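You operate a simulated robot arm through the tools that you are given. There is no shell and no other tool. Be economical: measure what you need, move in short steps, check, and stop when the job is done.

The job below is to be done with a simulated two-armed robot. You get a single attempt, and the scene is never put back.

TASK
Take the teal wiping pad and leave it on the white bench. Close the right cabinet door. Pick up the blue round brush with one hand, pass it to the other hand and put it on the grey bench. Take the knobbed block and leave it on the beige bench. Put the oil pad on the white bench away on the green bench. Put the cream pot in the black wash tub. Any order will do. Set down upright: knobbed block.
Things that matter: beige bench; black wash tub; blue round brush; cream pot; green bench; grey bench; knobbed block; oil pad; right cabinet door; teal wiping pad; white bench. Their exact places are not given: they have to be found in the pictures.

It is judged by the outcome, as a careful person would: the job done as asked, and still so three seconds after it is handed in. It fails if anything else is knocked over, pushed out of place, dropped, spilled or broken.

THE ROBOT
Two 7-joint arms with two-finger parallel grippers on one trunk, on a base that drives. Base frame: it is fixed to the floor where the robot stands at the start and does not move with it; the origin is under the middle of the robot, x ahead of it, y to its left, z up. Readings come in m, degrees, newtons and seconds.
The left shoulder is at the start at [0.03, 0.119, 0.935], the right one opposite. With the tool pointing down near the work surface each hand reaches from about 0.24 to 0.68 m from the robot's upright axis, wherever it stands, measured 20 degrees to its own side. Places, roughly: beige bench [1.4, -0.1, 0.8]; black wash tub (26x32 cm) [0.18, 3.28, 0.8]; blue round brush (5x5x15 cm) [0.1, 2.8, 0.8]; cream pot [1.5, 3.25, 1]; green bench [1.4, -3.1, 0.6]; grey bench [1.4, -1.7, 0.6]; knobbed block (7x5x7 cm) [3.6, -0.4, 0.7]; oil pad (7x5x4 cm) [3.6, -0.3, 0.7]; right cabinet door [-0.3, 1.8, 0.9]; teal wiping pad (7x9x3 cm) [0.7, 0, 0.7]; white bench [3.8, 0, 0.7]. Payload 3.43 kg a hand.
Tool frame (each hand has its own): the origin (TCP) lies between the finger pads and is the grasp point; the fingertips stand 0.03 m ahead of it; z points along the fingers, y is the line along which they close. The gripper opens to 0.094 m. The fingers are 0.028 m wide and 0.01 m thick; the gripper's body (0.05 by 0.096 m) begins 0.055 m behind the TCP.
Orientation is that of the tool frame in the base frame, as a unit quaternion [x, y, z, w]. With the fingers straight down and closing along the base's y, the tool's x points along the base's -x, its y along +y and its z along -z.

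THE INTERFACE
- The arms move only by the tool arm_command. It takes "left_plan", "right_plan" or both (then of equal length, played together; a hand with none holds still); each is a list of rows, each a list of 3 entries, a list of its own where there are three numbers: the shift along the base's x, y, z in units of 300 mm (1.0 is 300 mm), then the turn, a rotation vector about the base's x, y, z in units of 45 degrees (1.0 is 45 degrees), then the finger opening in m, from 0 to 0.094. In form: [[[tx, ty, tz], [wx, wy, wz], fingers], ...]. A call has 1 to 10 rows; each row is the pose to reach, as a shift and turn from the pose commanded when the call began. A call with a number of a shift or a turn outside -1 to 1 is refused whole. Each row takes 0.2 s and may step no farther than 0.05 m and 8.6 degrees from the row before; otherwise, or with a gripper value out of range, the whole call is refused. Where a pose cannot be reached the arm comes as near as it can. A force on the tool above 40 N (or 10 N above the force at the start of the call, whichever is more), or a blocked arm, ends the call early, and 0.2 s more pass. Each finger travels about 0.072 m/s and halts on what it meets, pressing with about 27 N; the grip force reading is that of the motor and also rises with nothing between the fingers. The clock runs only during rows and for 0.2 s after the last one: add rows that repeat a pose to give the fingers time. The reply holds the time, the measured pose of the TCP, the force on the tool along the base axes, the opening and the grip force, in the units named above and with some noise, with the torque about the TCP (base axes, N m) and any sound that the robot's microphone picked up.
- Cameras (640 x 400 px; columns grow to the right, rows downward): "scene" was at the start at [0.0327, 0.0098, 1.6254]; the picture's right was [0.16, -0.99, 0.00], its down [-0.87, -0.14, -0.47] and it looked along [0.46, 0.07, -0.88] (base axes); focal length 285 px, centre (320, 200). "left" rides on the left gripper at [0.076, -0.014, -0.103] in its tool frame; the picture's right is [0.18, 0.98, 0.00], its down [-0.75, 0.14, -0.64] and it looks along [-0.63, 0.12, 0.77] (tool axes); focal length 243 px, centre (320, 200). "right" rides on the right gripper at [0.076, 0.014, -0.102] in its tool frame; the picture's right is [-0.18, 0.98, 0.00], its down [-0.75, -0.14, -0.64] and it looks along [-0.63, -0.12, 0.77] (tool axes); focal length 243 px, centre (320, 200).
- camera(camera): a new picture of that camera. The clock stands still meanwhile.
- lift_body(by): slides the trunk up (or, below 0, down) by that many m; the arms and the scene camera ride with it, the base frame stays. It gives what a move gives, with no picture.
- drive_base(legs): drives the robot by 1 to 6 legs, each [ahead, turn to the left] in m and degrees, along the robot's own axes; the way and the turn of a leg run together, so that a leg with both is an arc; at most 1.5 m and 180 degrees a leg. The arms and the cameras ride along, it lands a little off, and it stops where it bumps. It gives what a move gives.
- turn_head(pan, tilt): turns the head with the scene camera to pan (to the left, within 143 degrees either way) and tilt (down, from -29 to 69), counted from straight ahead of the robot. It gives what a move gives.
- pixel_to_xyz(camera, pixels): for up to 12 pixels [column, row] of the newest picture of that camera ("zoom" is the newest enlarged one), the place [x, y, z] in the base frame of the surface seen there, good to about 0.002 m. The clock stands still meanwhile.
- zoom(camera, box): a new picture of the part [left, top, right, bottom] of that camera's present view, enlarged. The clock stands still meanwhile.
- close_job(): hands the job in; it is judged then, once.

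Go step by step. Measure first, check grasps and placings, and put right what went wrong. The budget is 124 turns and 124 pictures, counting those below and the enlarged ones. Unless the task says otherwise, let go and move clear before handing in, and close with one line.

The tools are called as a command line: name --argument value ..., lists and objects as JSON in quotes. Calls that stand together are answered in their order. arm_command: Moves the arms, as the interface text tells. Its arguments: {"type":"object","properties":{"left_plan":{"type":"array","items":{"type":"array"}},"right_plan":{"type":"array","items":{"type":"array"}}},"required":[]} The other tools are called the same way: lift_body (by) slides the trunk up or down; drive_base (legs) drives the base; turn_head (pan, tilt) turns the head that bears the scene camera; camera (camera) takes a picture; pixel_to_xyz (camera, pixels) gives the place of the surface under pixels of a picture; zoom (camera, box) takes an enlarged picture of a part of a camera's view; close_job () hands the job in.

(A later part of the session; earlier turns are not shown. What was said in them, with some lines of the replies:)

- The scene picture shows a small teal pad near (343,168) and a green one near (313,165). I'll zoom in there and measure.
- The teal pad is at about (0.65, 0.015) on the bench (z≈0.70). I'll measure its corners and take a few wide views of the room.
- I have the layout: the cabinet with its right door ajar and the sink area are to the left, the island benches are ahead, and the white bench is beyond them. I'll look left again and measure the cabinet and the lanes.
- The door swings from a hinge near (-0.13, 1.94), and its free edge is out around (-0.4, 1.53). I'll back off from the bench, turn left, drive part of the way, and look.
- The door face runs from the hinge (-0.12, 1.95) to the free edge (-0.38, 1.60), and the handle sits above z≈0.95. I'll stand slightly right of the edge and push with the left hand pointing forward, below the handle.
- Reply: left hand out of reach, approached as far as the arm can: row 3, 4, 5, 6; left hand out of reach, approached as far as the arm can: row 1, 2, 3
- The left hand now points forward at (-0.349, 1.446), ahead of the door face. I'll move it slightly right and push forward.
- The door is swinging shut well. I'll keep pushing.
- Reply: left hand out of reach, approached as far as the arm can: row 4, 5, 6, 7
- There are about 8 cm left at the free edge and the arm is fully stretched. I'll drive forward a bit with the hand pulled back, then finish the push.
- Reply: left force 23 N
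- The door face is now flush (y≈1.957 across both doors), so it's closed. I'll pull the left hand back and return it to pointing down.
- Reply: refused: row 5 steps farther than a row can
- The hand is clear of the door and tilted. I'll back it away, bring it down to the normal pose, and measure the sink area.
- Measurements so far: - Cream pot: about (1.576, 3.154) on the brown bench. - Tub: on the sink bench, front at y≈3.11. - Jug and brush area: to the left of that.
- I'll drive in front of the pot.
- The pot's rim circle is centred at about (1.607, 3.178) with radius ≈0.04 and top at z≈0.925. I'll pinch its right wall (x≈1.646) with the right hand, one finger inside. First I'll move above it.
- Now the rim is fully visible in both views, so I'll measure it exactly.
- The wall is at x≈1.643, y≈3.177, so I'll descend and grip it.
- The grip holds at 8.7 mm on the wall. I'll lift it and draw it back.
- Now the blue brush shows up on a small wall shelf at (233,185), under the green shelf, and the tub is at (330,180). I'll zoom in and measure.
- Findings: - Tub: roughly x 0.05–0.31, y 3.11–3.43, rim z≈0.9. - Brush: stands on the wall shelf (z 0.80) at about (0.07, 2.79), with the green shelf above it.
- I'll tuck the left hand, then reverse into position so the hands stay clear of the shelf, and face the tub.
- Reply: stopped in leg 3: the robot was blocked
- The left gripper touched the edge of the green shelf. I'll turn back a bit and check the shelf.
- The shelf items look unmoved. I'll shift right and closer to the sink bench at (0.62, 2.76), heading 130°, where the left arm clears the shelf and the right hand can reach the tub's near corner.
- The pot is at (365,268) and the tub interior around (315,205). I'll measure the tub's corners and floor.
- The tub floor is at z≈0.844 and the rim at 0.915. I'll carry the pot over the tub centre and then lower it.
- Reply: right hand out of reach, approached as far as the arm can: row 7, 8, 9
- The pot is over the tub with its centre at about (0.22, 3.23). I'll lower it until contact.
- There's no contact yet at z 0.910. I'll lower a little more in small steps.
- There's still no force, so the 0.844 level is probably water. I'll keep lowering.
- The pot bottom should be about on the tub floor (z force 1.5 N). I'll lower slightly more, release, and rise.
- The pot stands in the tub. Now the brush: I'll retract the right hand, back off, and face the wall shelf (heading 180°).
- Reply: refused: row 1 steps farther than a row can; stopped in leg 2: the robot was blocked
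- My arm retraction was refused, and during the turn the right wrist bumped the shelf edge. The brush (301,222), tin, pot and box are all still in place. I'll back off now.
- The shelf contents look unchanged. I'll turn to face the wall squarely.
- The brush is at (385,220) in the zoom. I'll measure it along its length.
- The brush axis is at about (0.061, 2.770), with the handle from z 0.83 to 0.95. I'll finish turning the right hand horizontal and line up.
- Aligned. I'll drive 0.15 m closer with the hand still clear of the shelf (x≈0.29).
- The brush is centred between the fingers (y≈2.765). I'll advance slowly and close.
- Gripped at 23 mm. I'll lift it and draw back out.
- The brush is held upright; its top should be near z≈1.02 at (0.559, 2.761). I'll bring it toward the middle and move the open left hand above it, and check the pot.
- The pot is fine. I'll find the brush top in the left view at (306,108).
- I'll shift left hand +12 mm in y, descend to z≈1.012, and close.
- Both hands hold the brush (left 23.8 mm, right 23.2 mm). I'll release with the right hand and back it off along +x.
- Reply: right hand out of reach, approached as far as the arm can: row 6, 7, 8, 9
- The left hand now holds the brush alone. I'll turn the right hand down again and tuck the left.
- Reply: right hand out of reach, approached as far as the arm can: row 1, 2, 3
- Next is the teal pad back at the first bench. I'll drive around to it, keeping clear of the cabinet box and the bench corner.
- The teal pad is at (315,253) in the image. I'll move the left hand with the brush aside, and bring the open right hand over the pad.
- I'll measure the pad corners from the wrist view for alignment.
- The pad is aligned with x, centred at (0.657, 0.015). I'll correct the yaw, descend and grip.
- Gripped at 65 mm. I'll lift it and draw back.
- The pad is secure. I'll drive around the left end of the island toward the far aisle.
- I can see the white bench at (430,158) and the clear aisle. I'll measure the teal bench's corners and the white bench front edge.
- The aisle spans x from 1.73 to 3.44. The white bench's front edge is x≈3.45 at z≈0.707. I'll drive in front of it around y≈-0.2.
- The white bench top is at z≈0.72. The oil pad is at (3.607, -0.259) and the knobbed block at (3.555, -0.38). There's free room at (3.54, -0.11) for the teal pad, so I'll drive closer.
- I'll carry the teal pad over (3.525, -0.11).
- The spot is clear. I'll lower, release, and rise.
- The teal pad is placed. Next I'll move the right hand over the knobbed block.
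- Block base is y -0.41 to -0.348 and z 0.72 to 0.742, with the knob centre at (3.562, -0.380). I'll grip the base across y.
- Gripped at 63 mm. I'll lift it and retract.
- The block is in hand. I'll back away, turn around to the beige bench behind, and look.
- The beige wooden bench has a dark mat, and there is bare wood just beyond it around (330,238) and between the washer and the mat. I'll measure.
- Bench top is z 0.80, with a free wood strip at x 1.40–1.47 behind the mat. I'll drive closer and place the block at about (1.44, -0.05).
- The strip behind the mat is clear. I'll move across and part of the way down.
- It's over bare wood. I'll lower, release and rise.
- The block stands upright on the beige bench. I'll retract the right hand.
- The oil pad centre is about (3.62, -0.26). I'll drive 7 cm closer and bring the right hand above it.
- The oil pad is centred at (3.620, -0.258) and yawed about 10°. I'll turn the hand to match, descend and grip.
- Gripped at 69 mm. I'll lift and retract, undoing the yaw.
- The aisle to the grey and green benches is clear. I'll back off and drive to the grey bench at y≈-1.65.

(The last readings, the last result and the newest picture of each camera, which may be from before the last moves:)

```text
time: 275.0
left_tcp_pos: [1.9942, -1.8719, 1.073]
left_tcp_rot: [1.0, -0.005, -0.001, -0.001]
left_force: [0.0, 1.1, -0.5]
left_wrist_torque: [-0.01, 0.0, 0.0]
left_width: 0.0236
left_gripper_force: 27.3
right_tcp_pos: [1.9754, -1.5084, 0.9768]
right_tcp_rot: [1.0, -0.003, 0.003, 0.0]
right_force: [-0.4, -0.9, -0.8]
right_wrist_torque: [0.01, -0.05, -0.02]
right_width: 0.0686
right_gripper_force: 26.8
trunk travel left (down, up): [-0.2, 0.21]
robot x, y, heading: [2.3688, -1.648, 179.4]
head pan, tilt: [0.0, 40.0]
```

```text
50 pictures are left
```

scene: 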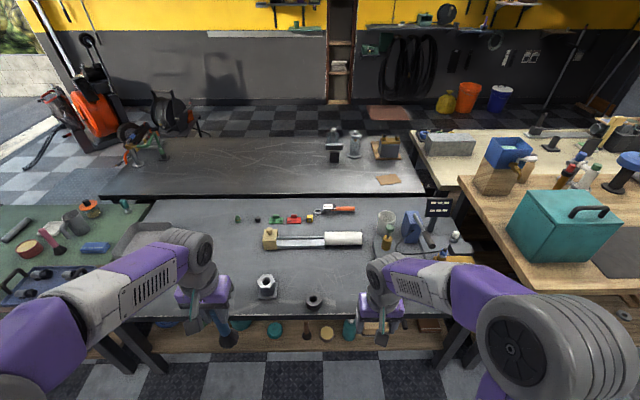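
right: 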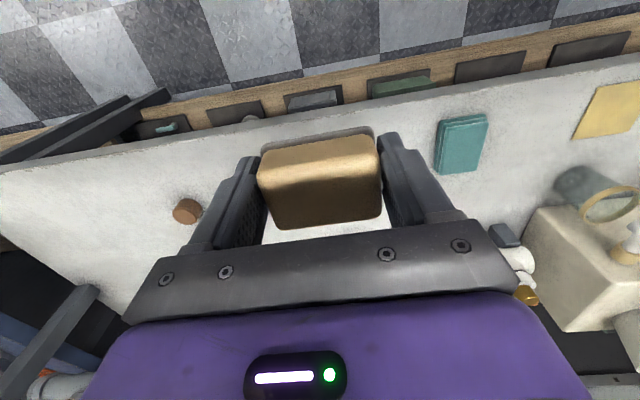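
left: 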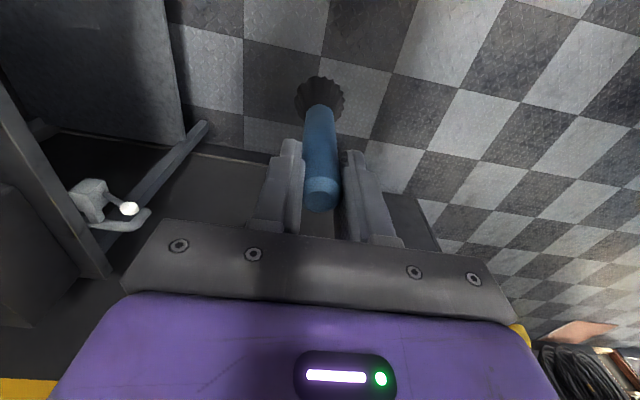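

The grey bench has free area around (225,220) and between (240,260) and the nut at (267,287). I'll measure.

pixel_to_xyz --camera "scene" --pixels '[[220, 215], [235, 250], [240, 275], [267, 285], [313, 300], [300, 270], [330, 275], [150, 300], [270, 240], [300, 312], [215, 305]]'

zoom --camera "scene" --box '[120, 190, 400, 365]'

```text
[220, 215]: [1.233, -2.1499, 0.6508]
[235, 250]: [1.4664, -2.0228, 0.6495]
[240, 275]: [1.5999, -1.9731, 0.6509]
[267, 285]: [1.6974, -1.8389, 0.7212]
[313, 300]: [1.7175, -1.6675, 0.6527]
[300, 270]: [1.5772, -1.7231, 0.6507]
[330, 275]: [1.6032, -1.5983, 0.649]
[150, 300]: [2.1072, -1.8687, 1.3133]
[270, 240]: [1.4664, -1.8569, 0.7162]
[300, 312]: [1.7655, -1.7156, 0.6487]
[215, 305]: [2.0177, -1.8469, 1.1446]
```

```text
2.29 times, centred on (260, 278) of scene
```

zoom: 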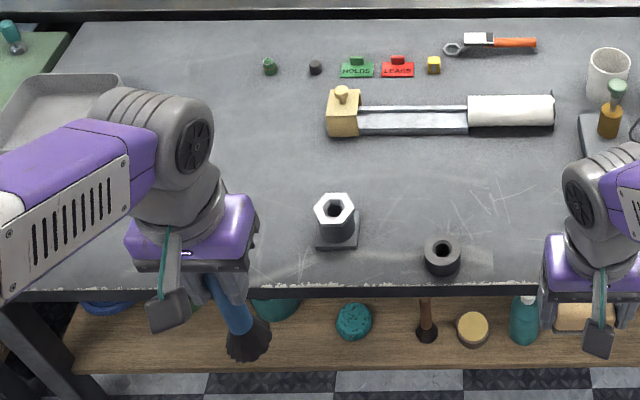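

Bench z≈0.65, and the area around (1.59, -2.0) is free. I'll angle toward it and drive in.

drive_base --legs '[[0, 15], [0.24, 0]]'

turn_head --pan 10 --tilt 52

camera --camera "scene"

camera --camera "left"

```text
time: 277.7
left_tcp_pos: [1.8345, -2.0201, 1.0737]
left_tcp_rot: [0.992, 0.126, 0.0, -0.001]
left_force: [-0.2, 0.3, -1.3]
left_wrist_torque: [-0.02, -0.02, 0.0]
left_width: 0.0235
left_gripper_force: 27.1
right_tcp_pos: [1.7215, -1.6764, 0.9772]
right_tcp_rot: [0.992, 0.129, 0.004, -0.001]
right_force: [0.5, -1.4, -0.7]
right_wrist_torque: [-0.04, -0.02, 0.0]
right_width: 0.0689
right_gripper_force: 26.4
trunk travel left (down, up): [-0.2, 0.21]
robot x, y, heading: [2.1349, -1.7098, -165.5]
head pan, tilt: [0.0, 40.0]
```

```text
time: 278.4
left_tcp_pos: [1.8334, -2.0211, 1.0729]
left_tcp_rot: [0.992, 0.126, -0.001, -0.001]
left_force: [-0.2, -0.2, -1.0]
left_wrist_torque: [-0.02, -0.02, 0.04]
left_width: 0.0236
left_gripper_force: 27.6
right_tcp_pos: [1.7227, -1.6748, 0.9754]
right_tcp_rot: [0.992, 0.128, 0.003, -0.001]
right_force: [-0.9, 0.8, 0.1]
right_wrist_torque: [0.0, 0.01, 0.0]
right_width: 0.0686
right_gripper_force: 27.0
trunk travel left (down, up): [-0.2, 0.21]
robot x, y, heading: [2.1321, -1.706, -165.0]
head pan, tilt: [10.0, 52.0]
```

```text
48 pictures are left
```

scene: 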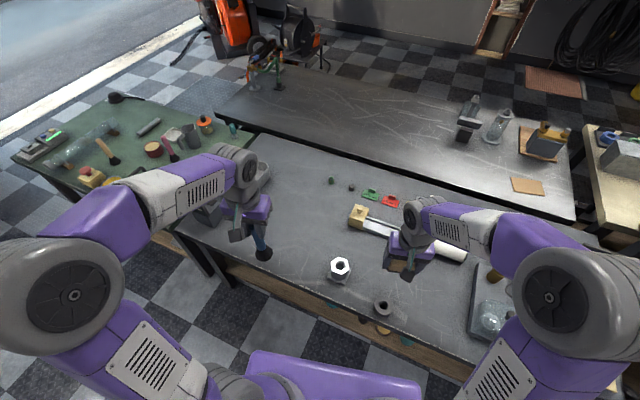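

```text
47 pictures are left
```

left: 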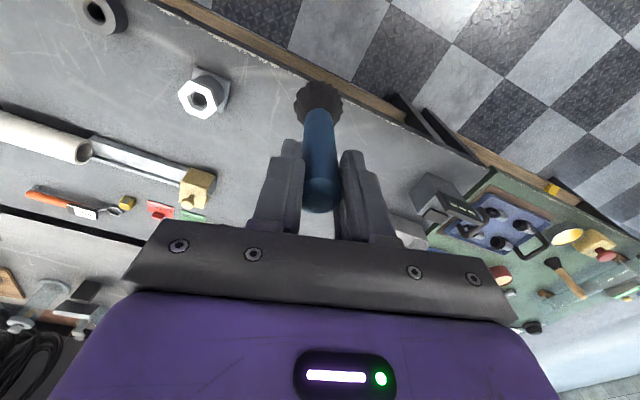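

The area is clear, so I'll move the brush over (1.60, -1.985) and start down.

arm_command --left_plan '[[[-0.15, 0.03, 0], [0, 0, 0], 0], [[-0.3, 0.05, 0], [0, 0, 0], 0], [[-0.45, 0.07, 0], [0, 0, 0], 0], [[-0.6, 0.1, -0.05], [0, 0, 0], 0], [[-0.73, 0.12, -0.1], [0, 0, 0], 0], [[-0.78, 0.12, -0.24], [0, 0, 0], 0], [[-0.78, 0.12, -0.4], [0, 0, 0], 0], [[-0.78, 0.12, -0.56], [0, 0, 0], 0], [[-0.78, 0.12, -0.72], [0, 0, 0], 0], [[-0.78, 0.12, -0.86], [0, 0, 0], 0]]'

camera --camera "left"

zoom --camera "scene" --box '[150, 120, 410, 282]'

```text
time: 280.6
left_tcp_pos: [1.6005, -1.9849, 0.8139]
left_tcp_rot: [0.992, 0.126, -0.001, -0.001]
left_force: [-0.3, -0.1, -0.5]
left_wrist_torque: [0.0, -0.02, 0.02]
left_width: 0.0236
left_gripper_force: 27.1
right_tcp_pos: [1.721, -1.6761, 0.9778]
right_tcp_rot: [0.992, 0.128, 0.003, 0.0]
right_force: [-0.9, 0.6, -0.6]
right_wrist_torque: [-0.02, 0.0, 0.01]
right_width: 0.0686
right_gripper_force: 27.1
trunk travel left (down, up): [-0.2, 0.21]
robot x, y, heading: [2.1358, -1.7095, -165.6]
head pan, tilt: [10.0, 52.0]
```

```text
46 pictures are left
```

left: 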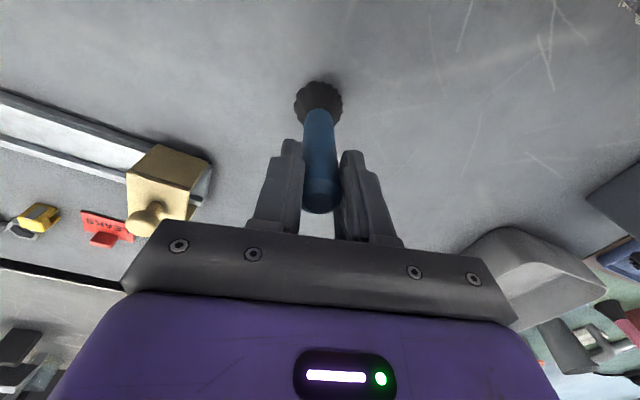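

```text
2.46 times, centred on (280, 201) of scene
```

zoom: 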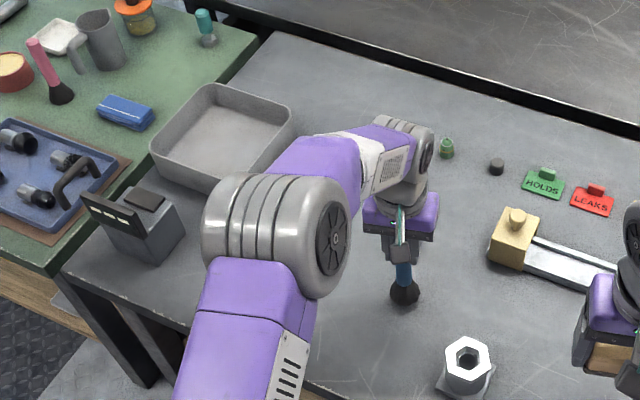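

About 2 cm remain. I'll lower gently to contact.

arm_command --left_plan '[[[0, 0, -0.04], [0, 0, 0], 0], [[0, 0, -0.06], [0, 0, 0], 0], [[0, 0, -0.07], [0, 0, 0], 0], [[0, 0, -0.076], [0, 0, 0], 0]]'

```text
time: 281.6
left_tcp_pos: [1.6002, -1.9842, 0.7929]
left_tcp_rot: [0.992, 0.127, -0.001, -0.001]
left_force: [0.2, -0.3, -0.4]
left_wrist_torque: [0.02, 0.07, 0.01]
left_width: 0.0239
left_gripper_force: 27.0
right_tcp_pos: [1.722, -1.6757, 0.9768]
right_tcp_rot: [0.992, 0.128, 0.003, -0.001]
right_force: [0.4, 0.2, -1.2]
right_wrist_torque: [0.0, 0.03, 0.0]
right_width: 0.0687
right_gripper_force: 27.2
trunk travel left (down, up): [-0.2, 0.21]
robot x, y, heading: [2.1365, -1.7088, -165.8]
head pan, tilt: [10.0, 52.0]
```

arm_command --left_plan '[[[0, 0, -0.007], [0, 0, 0], 0], [[0, 0, -0.014], [0, 0, 0], 0], [[0, 0, -0.02], [0, 0, 0], 0]]'

camera --camera "left"

zoom --camera "scene" --box '[270, 190, 370, 252]'

```text
time: 282.4
left_tcp_pos: [1.5985, -1.9852, 0.7898]
left_tcp_rot: [0.992, 0.126, -0.006, 0.0]
left_force: [-3.4, -1.2, 19.9]
left_wrist_torque: [-0.1, 0.09, -0.01]
left_width: 0.0237
left_gripper_force: 27.0
right_tcp_pos: [1.7237, -1.6754, 0.9783]
right_tcp_rot: [0.992, 0.128, 0.003, 0.0]
right_force: [0.3, -0.7, -0.9]
right_wrist_torque: [-0.01, 0.01, -0.05]
right_width: 0.069
right_gripper_force: 27.0
trunk travel left (down, up): [-0.2, 0.21]
robot x, y, heading: [2.133, -1.7063, -165.5]
head pan, tilt: [10.0, 52.0]
```

```text
44 pictures are left
```

left: 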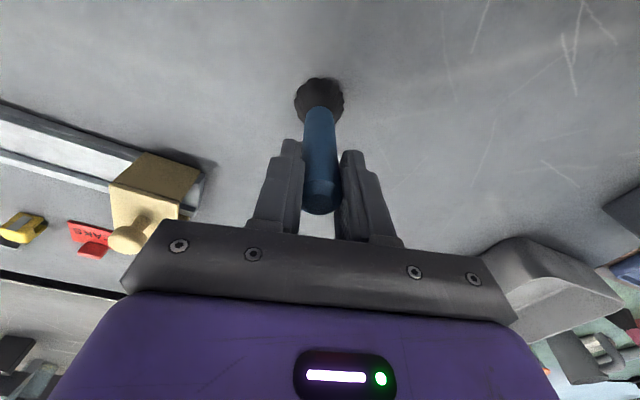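

```text
6.40 times, centred on (320, 221) of scene
```

zoom: 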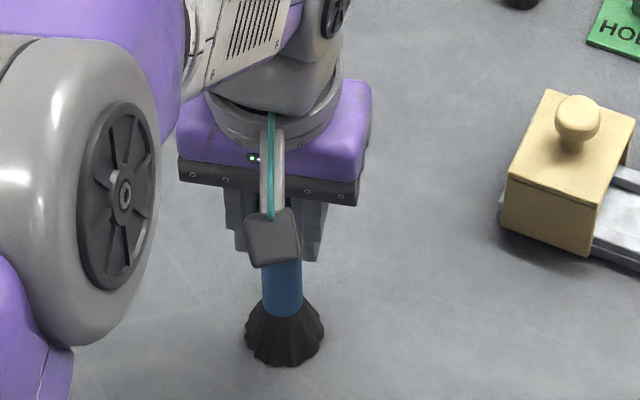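

There's contact with a 20 N press. I'll ease up to the contact height, release slowly, and rise.

arm_command --left_plan '[[[0, 0, 0.01], [0, 0, 0], 0], [[0, 0, 0.01], [0, 0, 0], 0.03], [[0, 0, 0.01], [0, 0, 0], 0.045], [[0, 0, 0.01], [0, 0, 0], 0.06], [[0, 0, 0.1], [0, 0, 0], 0.06], [[0, 0, 0.25], [0, 0, 0], 0.06], [[0, 0, 0.4], [0, 0, 0], 0.06], [[0, 0, 0.55], [0, 0, 0], 0.06], [[0, 0, 0.7], [0, 0, 0], 0.06], [[0, 0, 0.85], [0, 0, 0], 0.06]]'

camera --camera "left"

```text
time: 284.6
left_tcp_pos: [1.6001, -1.9842, 1.0406]
left_tcp_rot: [0.992, 0.127, 0.0, 0.0]
left_force: [0.5, -0.3, -0.9]
left_wrist_torque: [0.03, -0.01, 0.03]
left_width: 0.0601
left_gripper_force: 0.2
right_tcp_pos: [1.7225, -1.6762, 0.9779]
right_tcp_rot: [0.992, 0.128, 0.004, -0.001]
right_force: [0.7, -0.3, -0.7]
right_wrist_torque: [0.02, -0.03, 0.05]
right_width: 0.0685
right_gripper_force: 27.3
trunk travel left (down, up): [-0.2, 0.21]
robot x, y, heading: [2.134, -1.7099, -165.5]
head pan, tilt: [10.0, 52.0]
```

```text
42 pictures are left
```

left: 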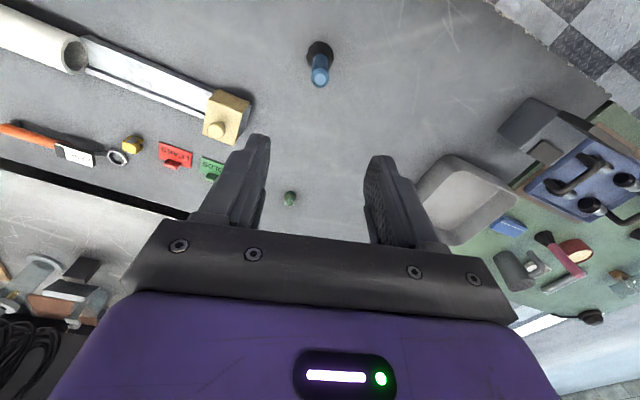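

The brush stands on the grey bench. I'll retract the left hand and go to the green bench.

arm_command --left_plan '[[[0.15, 0, 0.05], [0, 0, 0], 0.04], [[0.3, 0, 0.1], [0, 0, 0], 0.02], [[0.45, 0, 0.1], [0, 0, 0], 0.0], [[0.6, 0, 0.1], [0, 0, 0], 0.0], [[0.75, -0.02, 0.1], [0, 0, 0], 0.0]]'

turn_head --pan 45 --tilt 35

camera --camera "scene"

```text
time: 285.8
left_tcp_pos: [1.8304, -1.9906, 1.0766]
left_tcp_rot: [0.992, 0.126, -0.002, 0.0]
left_force: [0.7, -0.4, -0.6]
left_wrist_torque: [-0.01, 0.01, 0.01]
left_width: 0.0002
left_gripper_force: 27.1
right_tcp_pos: [1.7243, -1.6762, 0.9763]
right_tcp_rot: [0.992, 0.128, 0.002, 0.0]
right_force: [0.5, -0.3, -0.1]
right_wrist_torque: [0.0, -0.01, 0.03]
right_width: 0.069
right_gripper_force: 27.1
trunk travel left (down, up): [-0.2, 0.21]
robot x, y, heading: [2.1351, -1.7133, -165.5]
head pan, tilt: [10.0, 52.0]
```

```text
time: 286.8
left_tcp_pos: [1.8298, -1.9913, 1.0758]
left_tcp_rot: [0.992, 0.126, -0.001, -0.001]
left_force: [-0.1, -0.5, -0.8]
left_wrist_torque: [0.0, 0.0, -0.02]
left_width: 0.0
left_gripper_force: 27.3
right_tcp_pos: [1.7218, -1.6755, 0.9767]
right_tcp_rot: [0.992, 0.128, 0.004, -0.001]
right_force: [0.0, 0.5, -1.5]
right_wrist_torque: [-0.01, 0.05, 0.03]
right_width: 0.0689
right_gripper_force: 27.6
trunk travel left (down, up): [-0.2, 0.21]
robot x, y, heading: [2.1385, -1.7072, -165.3]
head pan, tilt: [45.0, 35.0]
```

```text
41 pictures are left
```

scene: 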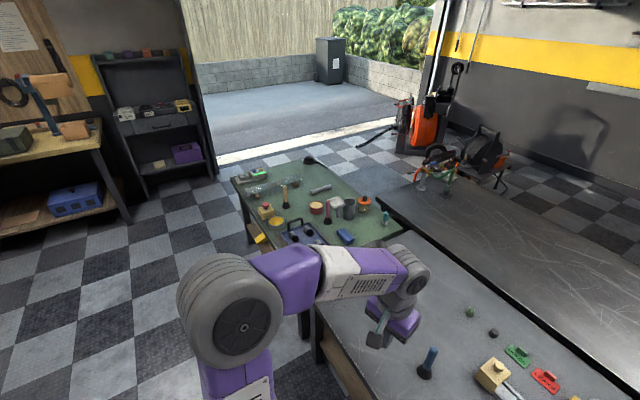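

The green bench is beyond the grey one. I'll drive in front of it.

drive_base --legs '[[-0.25, 0], [0, 75], [1.3, 0], [0, -90]]'

turn_head --pan 0 --tilt 42

camera --camera "scene"

```text
time: 302.0
left_tcp_pos: [2.0301, -3.1724, 1.0754]
left_tcp_rot: [1.0, 0.005, -0.001, -0.001]
left_force: [0.4, -0.1, -0.3]
left_wrist_torque: [0.0, -0.01, 0.03]
left_width: 0.0
left_gripper_force: 27.1
right_tcp_pos: [2.0019, -2.8419, 0.9764]
right_tcp_rot: [1.0, 0.008, 0.003, 0.001]
right_force: [0.1, -0.6, -0.4]
right_wrist_torque: [0.0, -0.02, 0.03]
right_width: 0.0686
right_gripper_force: 27.3
trunk travel left (down, up): [-0.2, 0.21]
robot x, y, heading: [2.3992, -2.9773, -179.3]
head pan, tilt: [45.0, 35.0]
```

```text
time: 303.1
left_tcp_pos: [2.03, -3.1732, 1.0748]
left_tcp_rot: [1.0, 0.005, -0.001, -0.001]
left_force: [0.0, -0.5, -0.9]
left_wrist_torque: [0.0, 0.0, 0.01]
left_width: 0.0001
left_gripper_force: 27.5
right_tcp_pos: [2.0027, -2.8414, 0.9767]
right_tcp_rot: [1.0, 0.007, 0.004, 0.0]
right_force: [-0.2, -0.1, -0.6]
right_wrist_torque: [0.02, -0.01, 0.01]
right_width: 0.0689
right_gripper_force: 26.8
trunk travel left (down, up): [-0.2, 0.21]
robot x, y, heading: [2.3958, -2.9723, -179.2]
head pan, tilt: [0.0, 42.0]
```

```text
40 pictures are left
```

scene: 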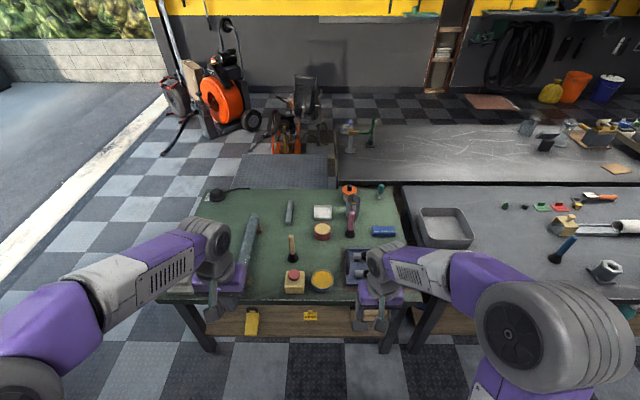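

zoom --camera "scene" --box '[190, 170, 430, 320]'

pixel_to_xyz --camera "scene" --pixels '[[270, 260], [320, 255], [335, 260], [345, 250], [270, 225], [265, 285], [322, 231], [293, 260], [320, 300], [360, 255], [340, 288]]'

```text
2.67 times, centred on (310, 245) of scene
```

zoom: 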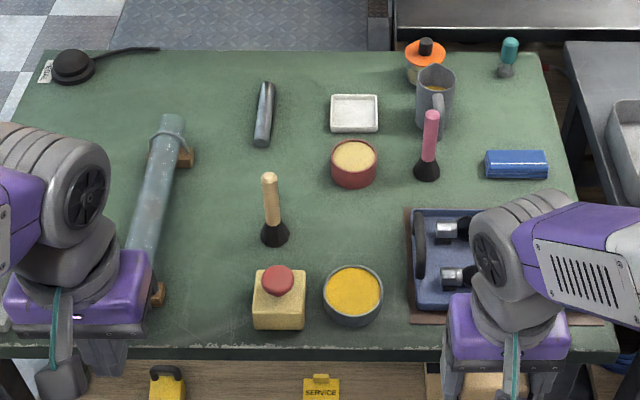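

```text
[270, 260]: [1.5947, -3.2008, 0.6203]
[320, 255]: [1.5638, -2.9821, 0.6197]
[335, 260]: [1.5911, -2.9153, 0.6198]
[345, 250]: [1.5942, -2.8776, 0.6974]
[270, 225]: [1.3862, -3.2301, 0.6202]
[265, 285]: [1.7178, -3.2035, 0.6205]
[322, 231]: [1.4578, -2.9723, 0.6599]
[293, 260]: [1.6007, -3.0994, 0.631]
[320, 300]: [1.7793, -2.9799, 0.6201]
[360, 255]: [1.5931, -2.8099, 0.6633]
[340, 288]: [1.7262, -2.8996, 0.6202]
```

The green bench top is z≈0.62. The area around (1.60, -3.21), between the pipe and the wood-handled brush, is free. I'll turn 20° left and drive in.

drive_base --legs '[[0, 20], [0.22, 0]]'

turn_head --pan 0 --tilt 55

camera --camera "scene"

```text
time: 305.9
left_tcp_pos: [1.916, -3.3645, 1.0755]
left_tcp_rot: [0.984, 0.18, 0.0, -0.001]
left_force: [-0.5, 0.5, -0.3]
left_wrist_torque: [0.02, -0.02, 0.01]
left_width: 0.0004
left_gripper_force: 27.3
right_tcp_pos: [1.7754, -3.0617, 0.9764]
right_tcp_rot: [0.983, 0.182, 0.004, -0.001]
right_force: [-0.4, 1.1, -1.0]
right_wrist_torque: [-0.01, -0.04, -0.02]
right_width: 0.0688
right_gripper_force: 26.8
trunk travel left (down, up): [-0.2, 0.21]
robot x, y, heading: [2.1909, -3.0493, -159.3]
head pan, tilt: [0.0, 42.0]
```

```text
time: 306.7
left_tcp_pos: [1.9165, -3.3637, 1.0755]
left_tcp_rot: [0.984, 0.179, -0.001, -0.001]
left_force: [0.1, 0.0, -0.3]
left_wrist_torque: [-0.03, 0.01, 0.0]
left_width: 0.0
left_gripper_force: 27.2
right_tcp_pos: [1.7755, -3.0614, 0.9768]
right_tcp_rot: [0.983, 0.181, 0.003, 0.0]
right_force: [-0.3, 1.1, -0.8]
right_wrist_torque: [0.0, 0.02, 0.0]
right_width: 0.0688
right_gripper_force: 27.2
trunk travel left (down, up): [-0.2, 0.21]
robot x, y, heading: [2.1916, -3.05, -159.4]
head pan, tilt: [0.0, 55.0]
```

```text
38 pictures are left
```

scene: 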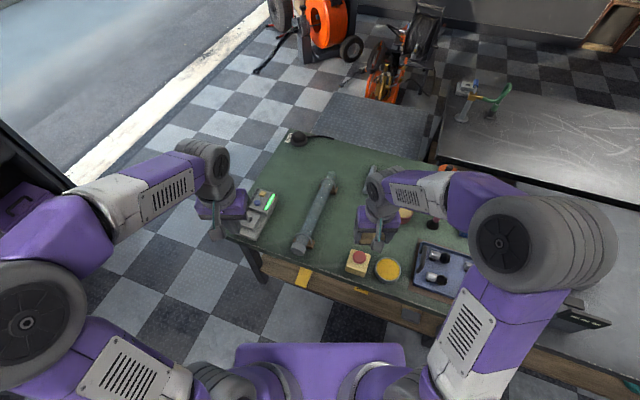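

I'll check the free strip between the pipe and the button box.

pixel_to_xyz --camera "scene" --pixels '[[320, 212], [303, 243], [335, 235], [340, 220], [345, 255], [358, 258], [325, 250], [350, 195]]'

arm_command --right_plan '[[[-0.1, -0.09, 0], [0, 0, 0], 0.03], [[-0.2, -0.18, 0], [0, 0, 0], 0.03], [[-0.3, -0.27, 0], [0, 0, 0], 0.03], [[-0.4, -0.36, 0], [0, 0, 0], 0.03], [[-0.5, -0.45, 0], [0, 0, 0], 0.03], [[-0.55, -0.5, 0], [0, 0, 0], 0.03]]'

camera --camera "right"

```text
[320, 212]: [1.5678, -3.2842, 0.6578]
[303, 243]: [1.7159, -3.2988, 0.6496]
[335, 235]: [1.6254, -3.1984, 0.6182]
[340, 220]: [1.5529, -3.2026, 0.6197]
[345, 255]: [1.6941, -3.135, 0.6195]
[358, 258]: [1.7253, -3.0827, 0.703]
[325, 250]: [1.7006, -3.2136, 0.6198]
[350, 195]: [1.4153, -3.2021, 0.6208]
```

```text
time: 308.1
left_tcp_pos: [1.9165, -3.3644, 1.0755]
left_tcp_rot: [0.984, 0.179, -0.001, 0.0]
left_force: [-0.2, -0.8, -0.2]
left_wrist_torque: [0.0, 0.01, -0.03]
left_width: 0.0
left_gripper_force: 27.1
right_tcp_pos: [1.6069, -3.2112, 0.9765]
right_tcp_rot: [0.983, 0.181, 0.003, 0.0]
right_force: [0.4, -0.7, -0.6]
right_wrist_torque: [-0.03, -0.01, -0.03]
right_width: 0.0691
right_gripper_force: 26.7
trunk travel left (down, up): [-0.2, 0.21]
robot x, y, heading: [2.1888, -3.0487, -159.6]
head pan, tilt: [0.0, 55.0]
```

```text
37 pictures are left
```

right: 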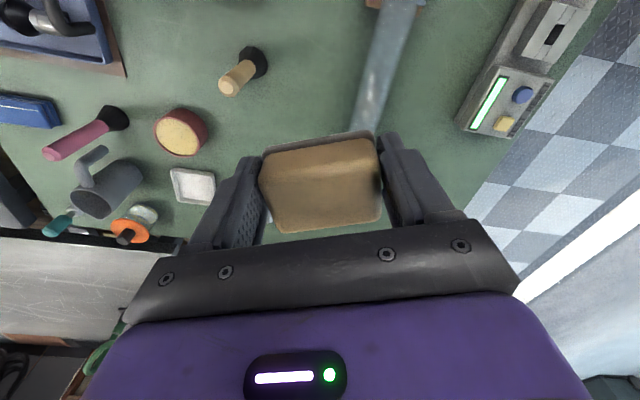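

The gap between the pipe (edge y≈-3.265) and the brush (edge ≈-3.125) fits with y=-3.195. I'll descend part of the way and check.

arm_command --right_plan '[[[0, 0.053, -0.12], [0, 0, 0], 0.03], [[0, 0.053, -0.28], [0, 0, 0], 0.03], [[0, 0.053, -0.44], [0, 0, 0], 0.03], [[0, 0.053, -0.6], [0, 0, 0], 0.03], [[0, 0.053, -0.76], [0, 0, 0], 0.03], [[0, 0.053, -0.88], [0, 0, 0], 0.03]]'

camera --camera "right"

zoom --camera "scene" --box '[260, 160, 440, 285]'

```text
time: 309.5
left_tcp_pos: [1.9157, -3.3645, 1.075]
left_tcp_rot: [0.984, 0.18, -0.001, 0.0]
left_force: [0.4, 1.0, 0.6]
left_wrist_torque: [0.01, 0.01, -0.02]
left_width: 0.0002
left_gripper_force: 27.2
right_tcp_pos: [1.6098, -3.1959, 0.7125]
right_tcp_rot: [0.984, 0.18, 0.003, -0.001]
right_force: [0.5, 0.0, -0.7]
right_wrist_torque: [0.02, 0.01, -0.01]
right_width: 0.0689
right_gripper_force: 27.0
trunk travel left (down, up): [-0.2, 0.21]
robot x, y, heading: [2.1884, -3.0476, -159.2]
head pan, tilt: [0.0, 55.0]
```

```text
36 pictures are left
```

right: 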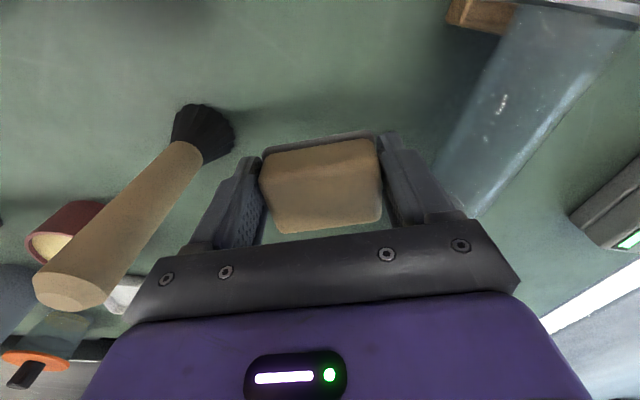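

```text
3.20 times, centred on (350, 222) of scene
```

zoom: 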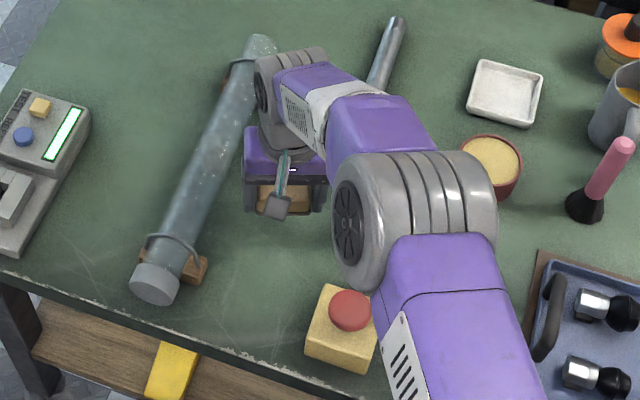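

Clear on both sides. I'll lower to the bench, release just enough, and rise.

arm_command --right_plan '[[[0, 0, -0.1], [0, 0, 0], 0.03], [[0, 0, -0.17], [0, 0, 0], 0.03], [[0, 0, -0.195], [0, 0, 0], 0.03], [[0, 0, -0.195], [0, 0, 0], 0.075], [[0, 0, -0.195], [0, 0, 0], 0.082], [[0, 0, -0.1], [0, 0, 0], 0.082], [[0, 0, 0.06], [0, 0, 0], 0.082], [[0, 0, 0.22], [0, 0, 0], 0.082], [[0, 0, 0.38], [0, 0, 0], 0.082], [[0, 0, 0.54], [0, 0, 0], 0.082]]'

camera --camera "right"

```text
time: 311.7
left_tcp_pos: [1.9161, -3.3646, 1.0759]
left_tcp_rot: [0.984, 0.179, -0.001, -0.001]
left_force: [0.3, -0.2, 0.0]
left_wrist_torque: [0.0, 0.0, -0.02]
left_width: 0.0001
left_gripper_force: 27.3
right_tcp_pos: [1.6124, -3.1953, 0.8748]
right_tcp_rot: [0.984, 0.181, 0.004, -0.001]
right_force: [-0.1, -0.6, 1.0]
right_wrist_torque: [0.01, 0.02, -0.01]
right_width: 0.082
right_gripper_force: 0.0
trunk travel left (down, up): [-0.2, 0.21]
robot x, y, heading: [2.1919, -3.0524, -159.1]
head pan, tilt: [0.0, 55.0]
```

```text
34 pictures are left
```

right: 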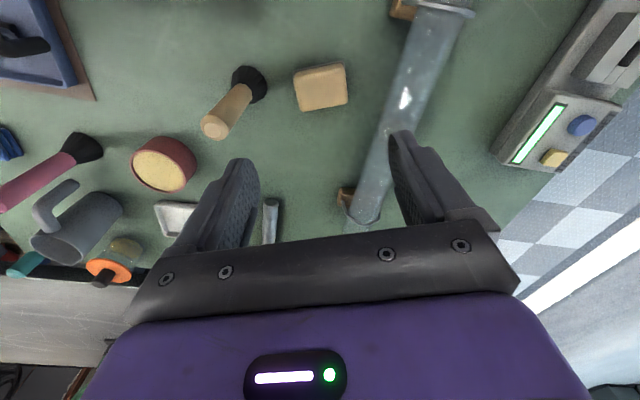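

The oil pad rests on the green bench. I'll retract the hand and back away, then take one last look.

arm_command --right_plan '[[[0, 0, 0.15], [0, 0, 0], 0.08], [[0, 0, 0.3], [0, 0, 0], 0.08], [[0.12, 0.08, 0.33], [0, 0, 0], 0.08], [[0.24, 0.16, 0.33], [0, 0, 0], 0.08], [[0.36, 0.24, 0.33], [0, 0, 0], 0.08], [[0.48, 0.32, 0.33], [0, 0, 0], 0.08]]'

drive_base --legs '[[-0.2, 0], [0, -40]]'

turn_head --pan 0 --tilt 25

camera --camera "scene"

```text
time: 313.1
left_tcp_pos: [1.9154, -3.3636, 1.0763]
left_tcp_rot: [0.984, 0.18, -0.001, -0.001]
left_force: [1.2, -0.2, 0.7]
left_wrist_torque: [0.02, 0.01, -0.03]
left_width: 0.0
left_gripper_force: 27.0
right_tcp_pos: [1.7578, -3.096, 0.9757]
right_tcp_rot: [0.984, 0.18, 0.003, 0.0]
right_force: [0.7, -0.5, -0.6]
right_wrist_torque: [0.01, 0.03, 0.0]
right_width: 0.0798
right_gripper_force: 0.0
trunk travel left (down, up): [-0.2, 0.21]
robot x, y, heading: [2.192, -3.0522, -159.2]
head pan, tilt: [0.0, 55.0]
```

```text
time: 316.6
left_tcp_pos: [1.972, -3.0443, 1.0753]
left_tcp_rot: [0.986, -0.165, -0.002, -0.001]
left_force: [-0.1, 0.1, -0.3]
left_wrist_torque: [0.0, 0.01, 0.01]
left_width: 0.0001
left_gripper_force: 26.9
right_tcp_pos: [2.0189, -2.7348, 0.9748]
right_tcp_rot: [0.986, -0.164, 0.004, 0.001]
right_force: [-1.0, 0.3, -1.0]
right_wrist_torque: [-0.02, 0.01, -0.04]
right_width: 0.0798
right_gripper_force: 0.1
trunk travel left (down, up): [-0.2, 0.21]
robot x, y, heading: [2.3838, -2.9745, 161.0]
head pan, tilt: [0.0, 55.0]
```

```text
time: 317.5
left_tcp_pos: [1.9718, -3.044, 1.0769]
left_tcp_rot: [0.986, -0.165, 0.0, -0.001]
left_force: [-0.6, 0.4, 0.5]
left_wrist_torque: [0.03, 0.02, 0.01]
left_width: 0.0
left_gripper_force: 27.0
right_tcp_pos: [2.0201, -2.7349, 0.9755]
right_tcp_rot: [0.987, -0.163, 0.004, 0.0]
right_force: [0.2, 0.3, -0.5]
right_wrist_torque: [0.02, -0.02, 0.0]
right_width: 0.08
right_gripper_force: 0.0
trunk travel left (down, up): [-0.2, 0.21]
robot x, y, heading: [2.3811, -2.9767, 161.0]
head pan, tilt: [0.0, 25.0]
```

```text
33 pictures are left
```

scene: 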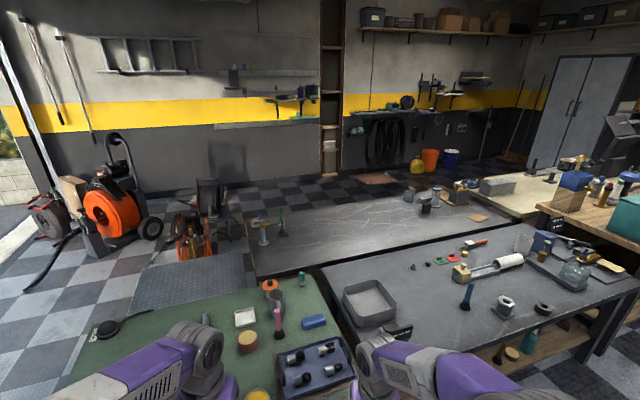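

The brush stands on the grey bench at (467,296), and the cabinet doors look shut at (575,110). Every item is placed and both hands are clear, so I'm handing in.

close_job

```text
The job is handed in.
```

I did all six parts of the job and handed it in; no result has come back yet. Twice while I was turning at the sink, a gripper or wrist bumped the edge of the green wall shelf, but everything on it looked unmoved afterwards.
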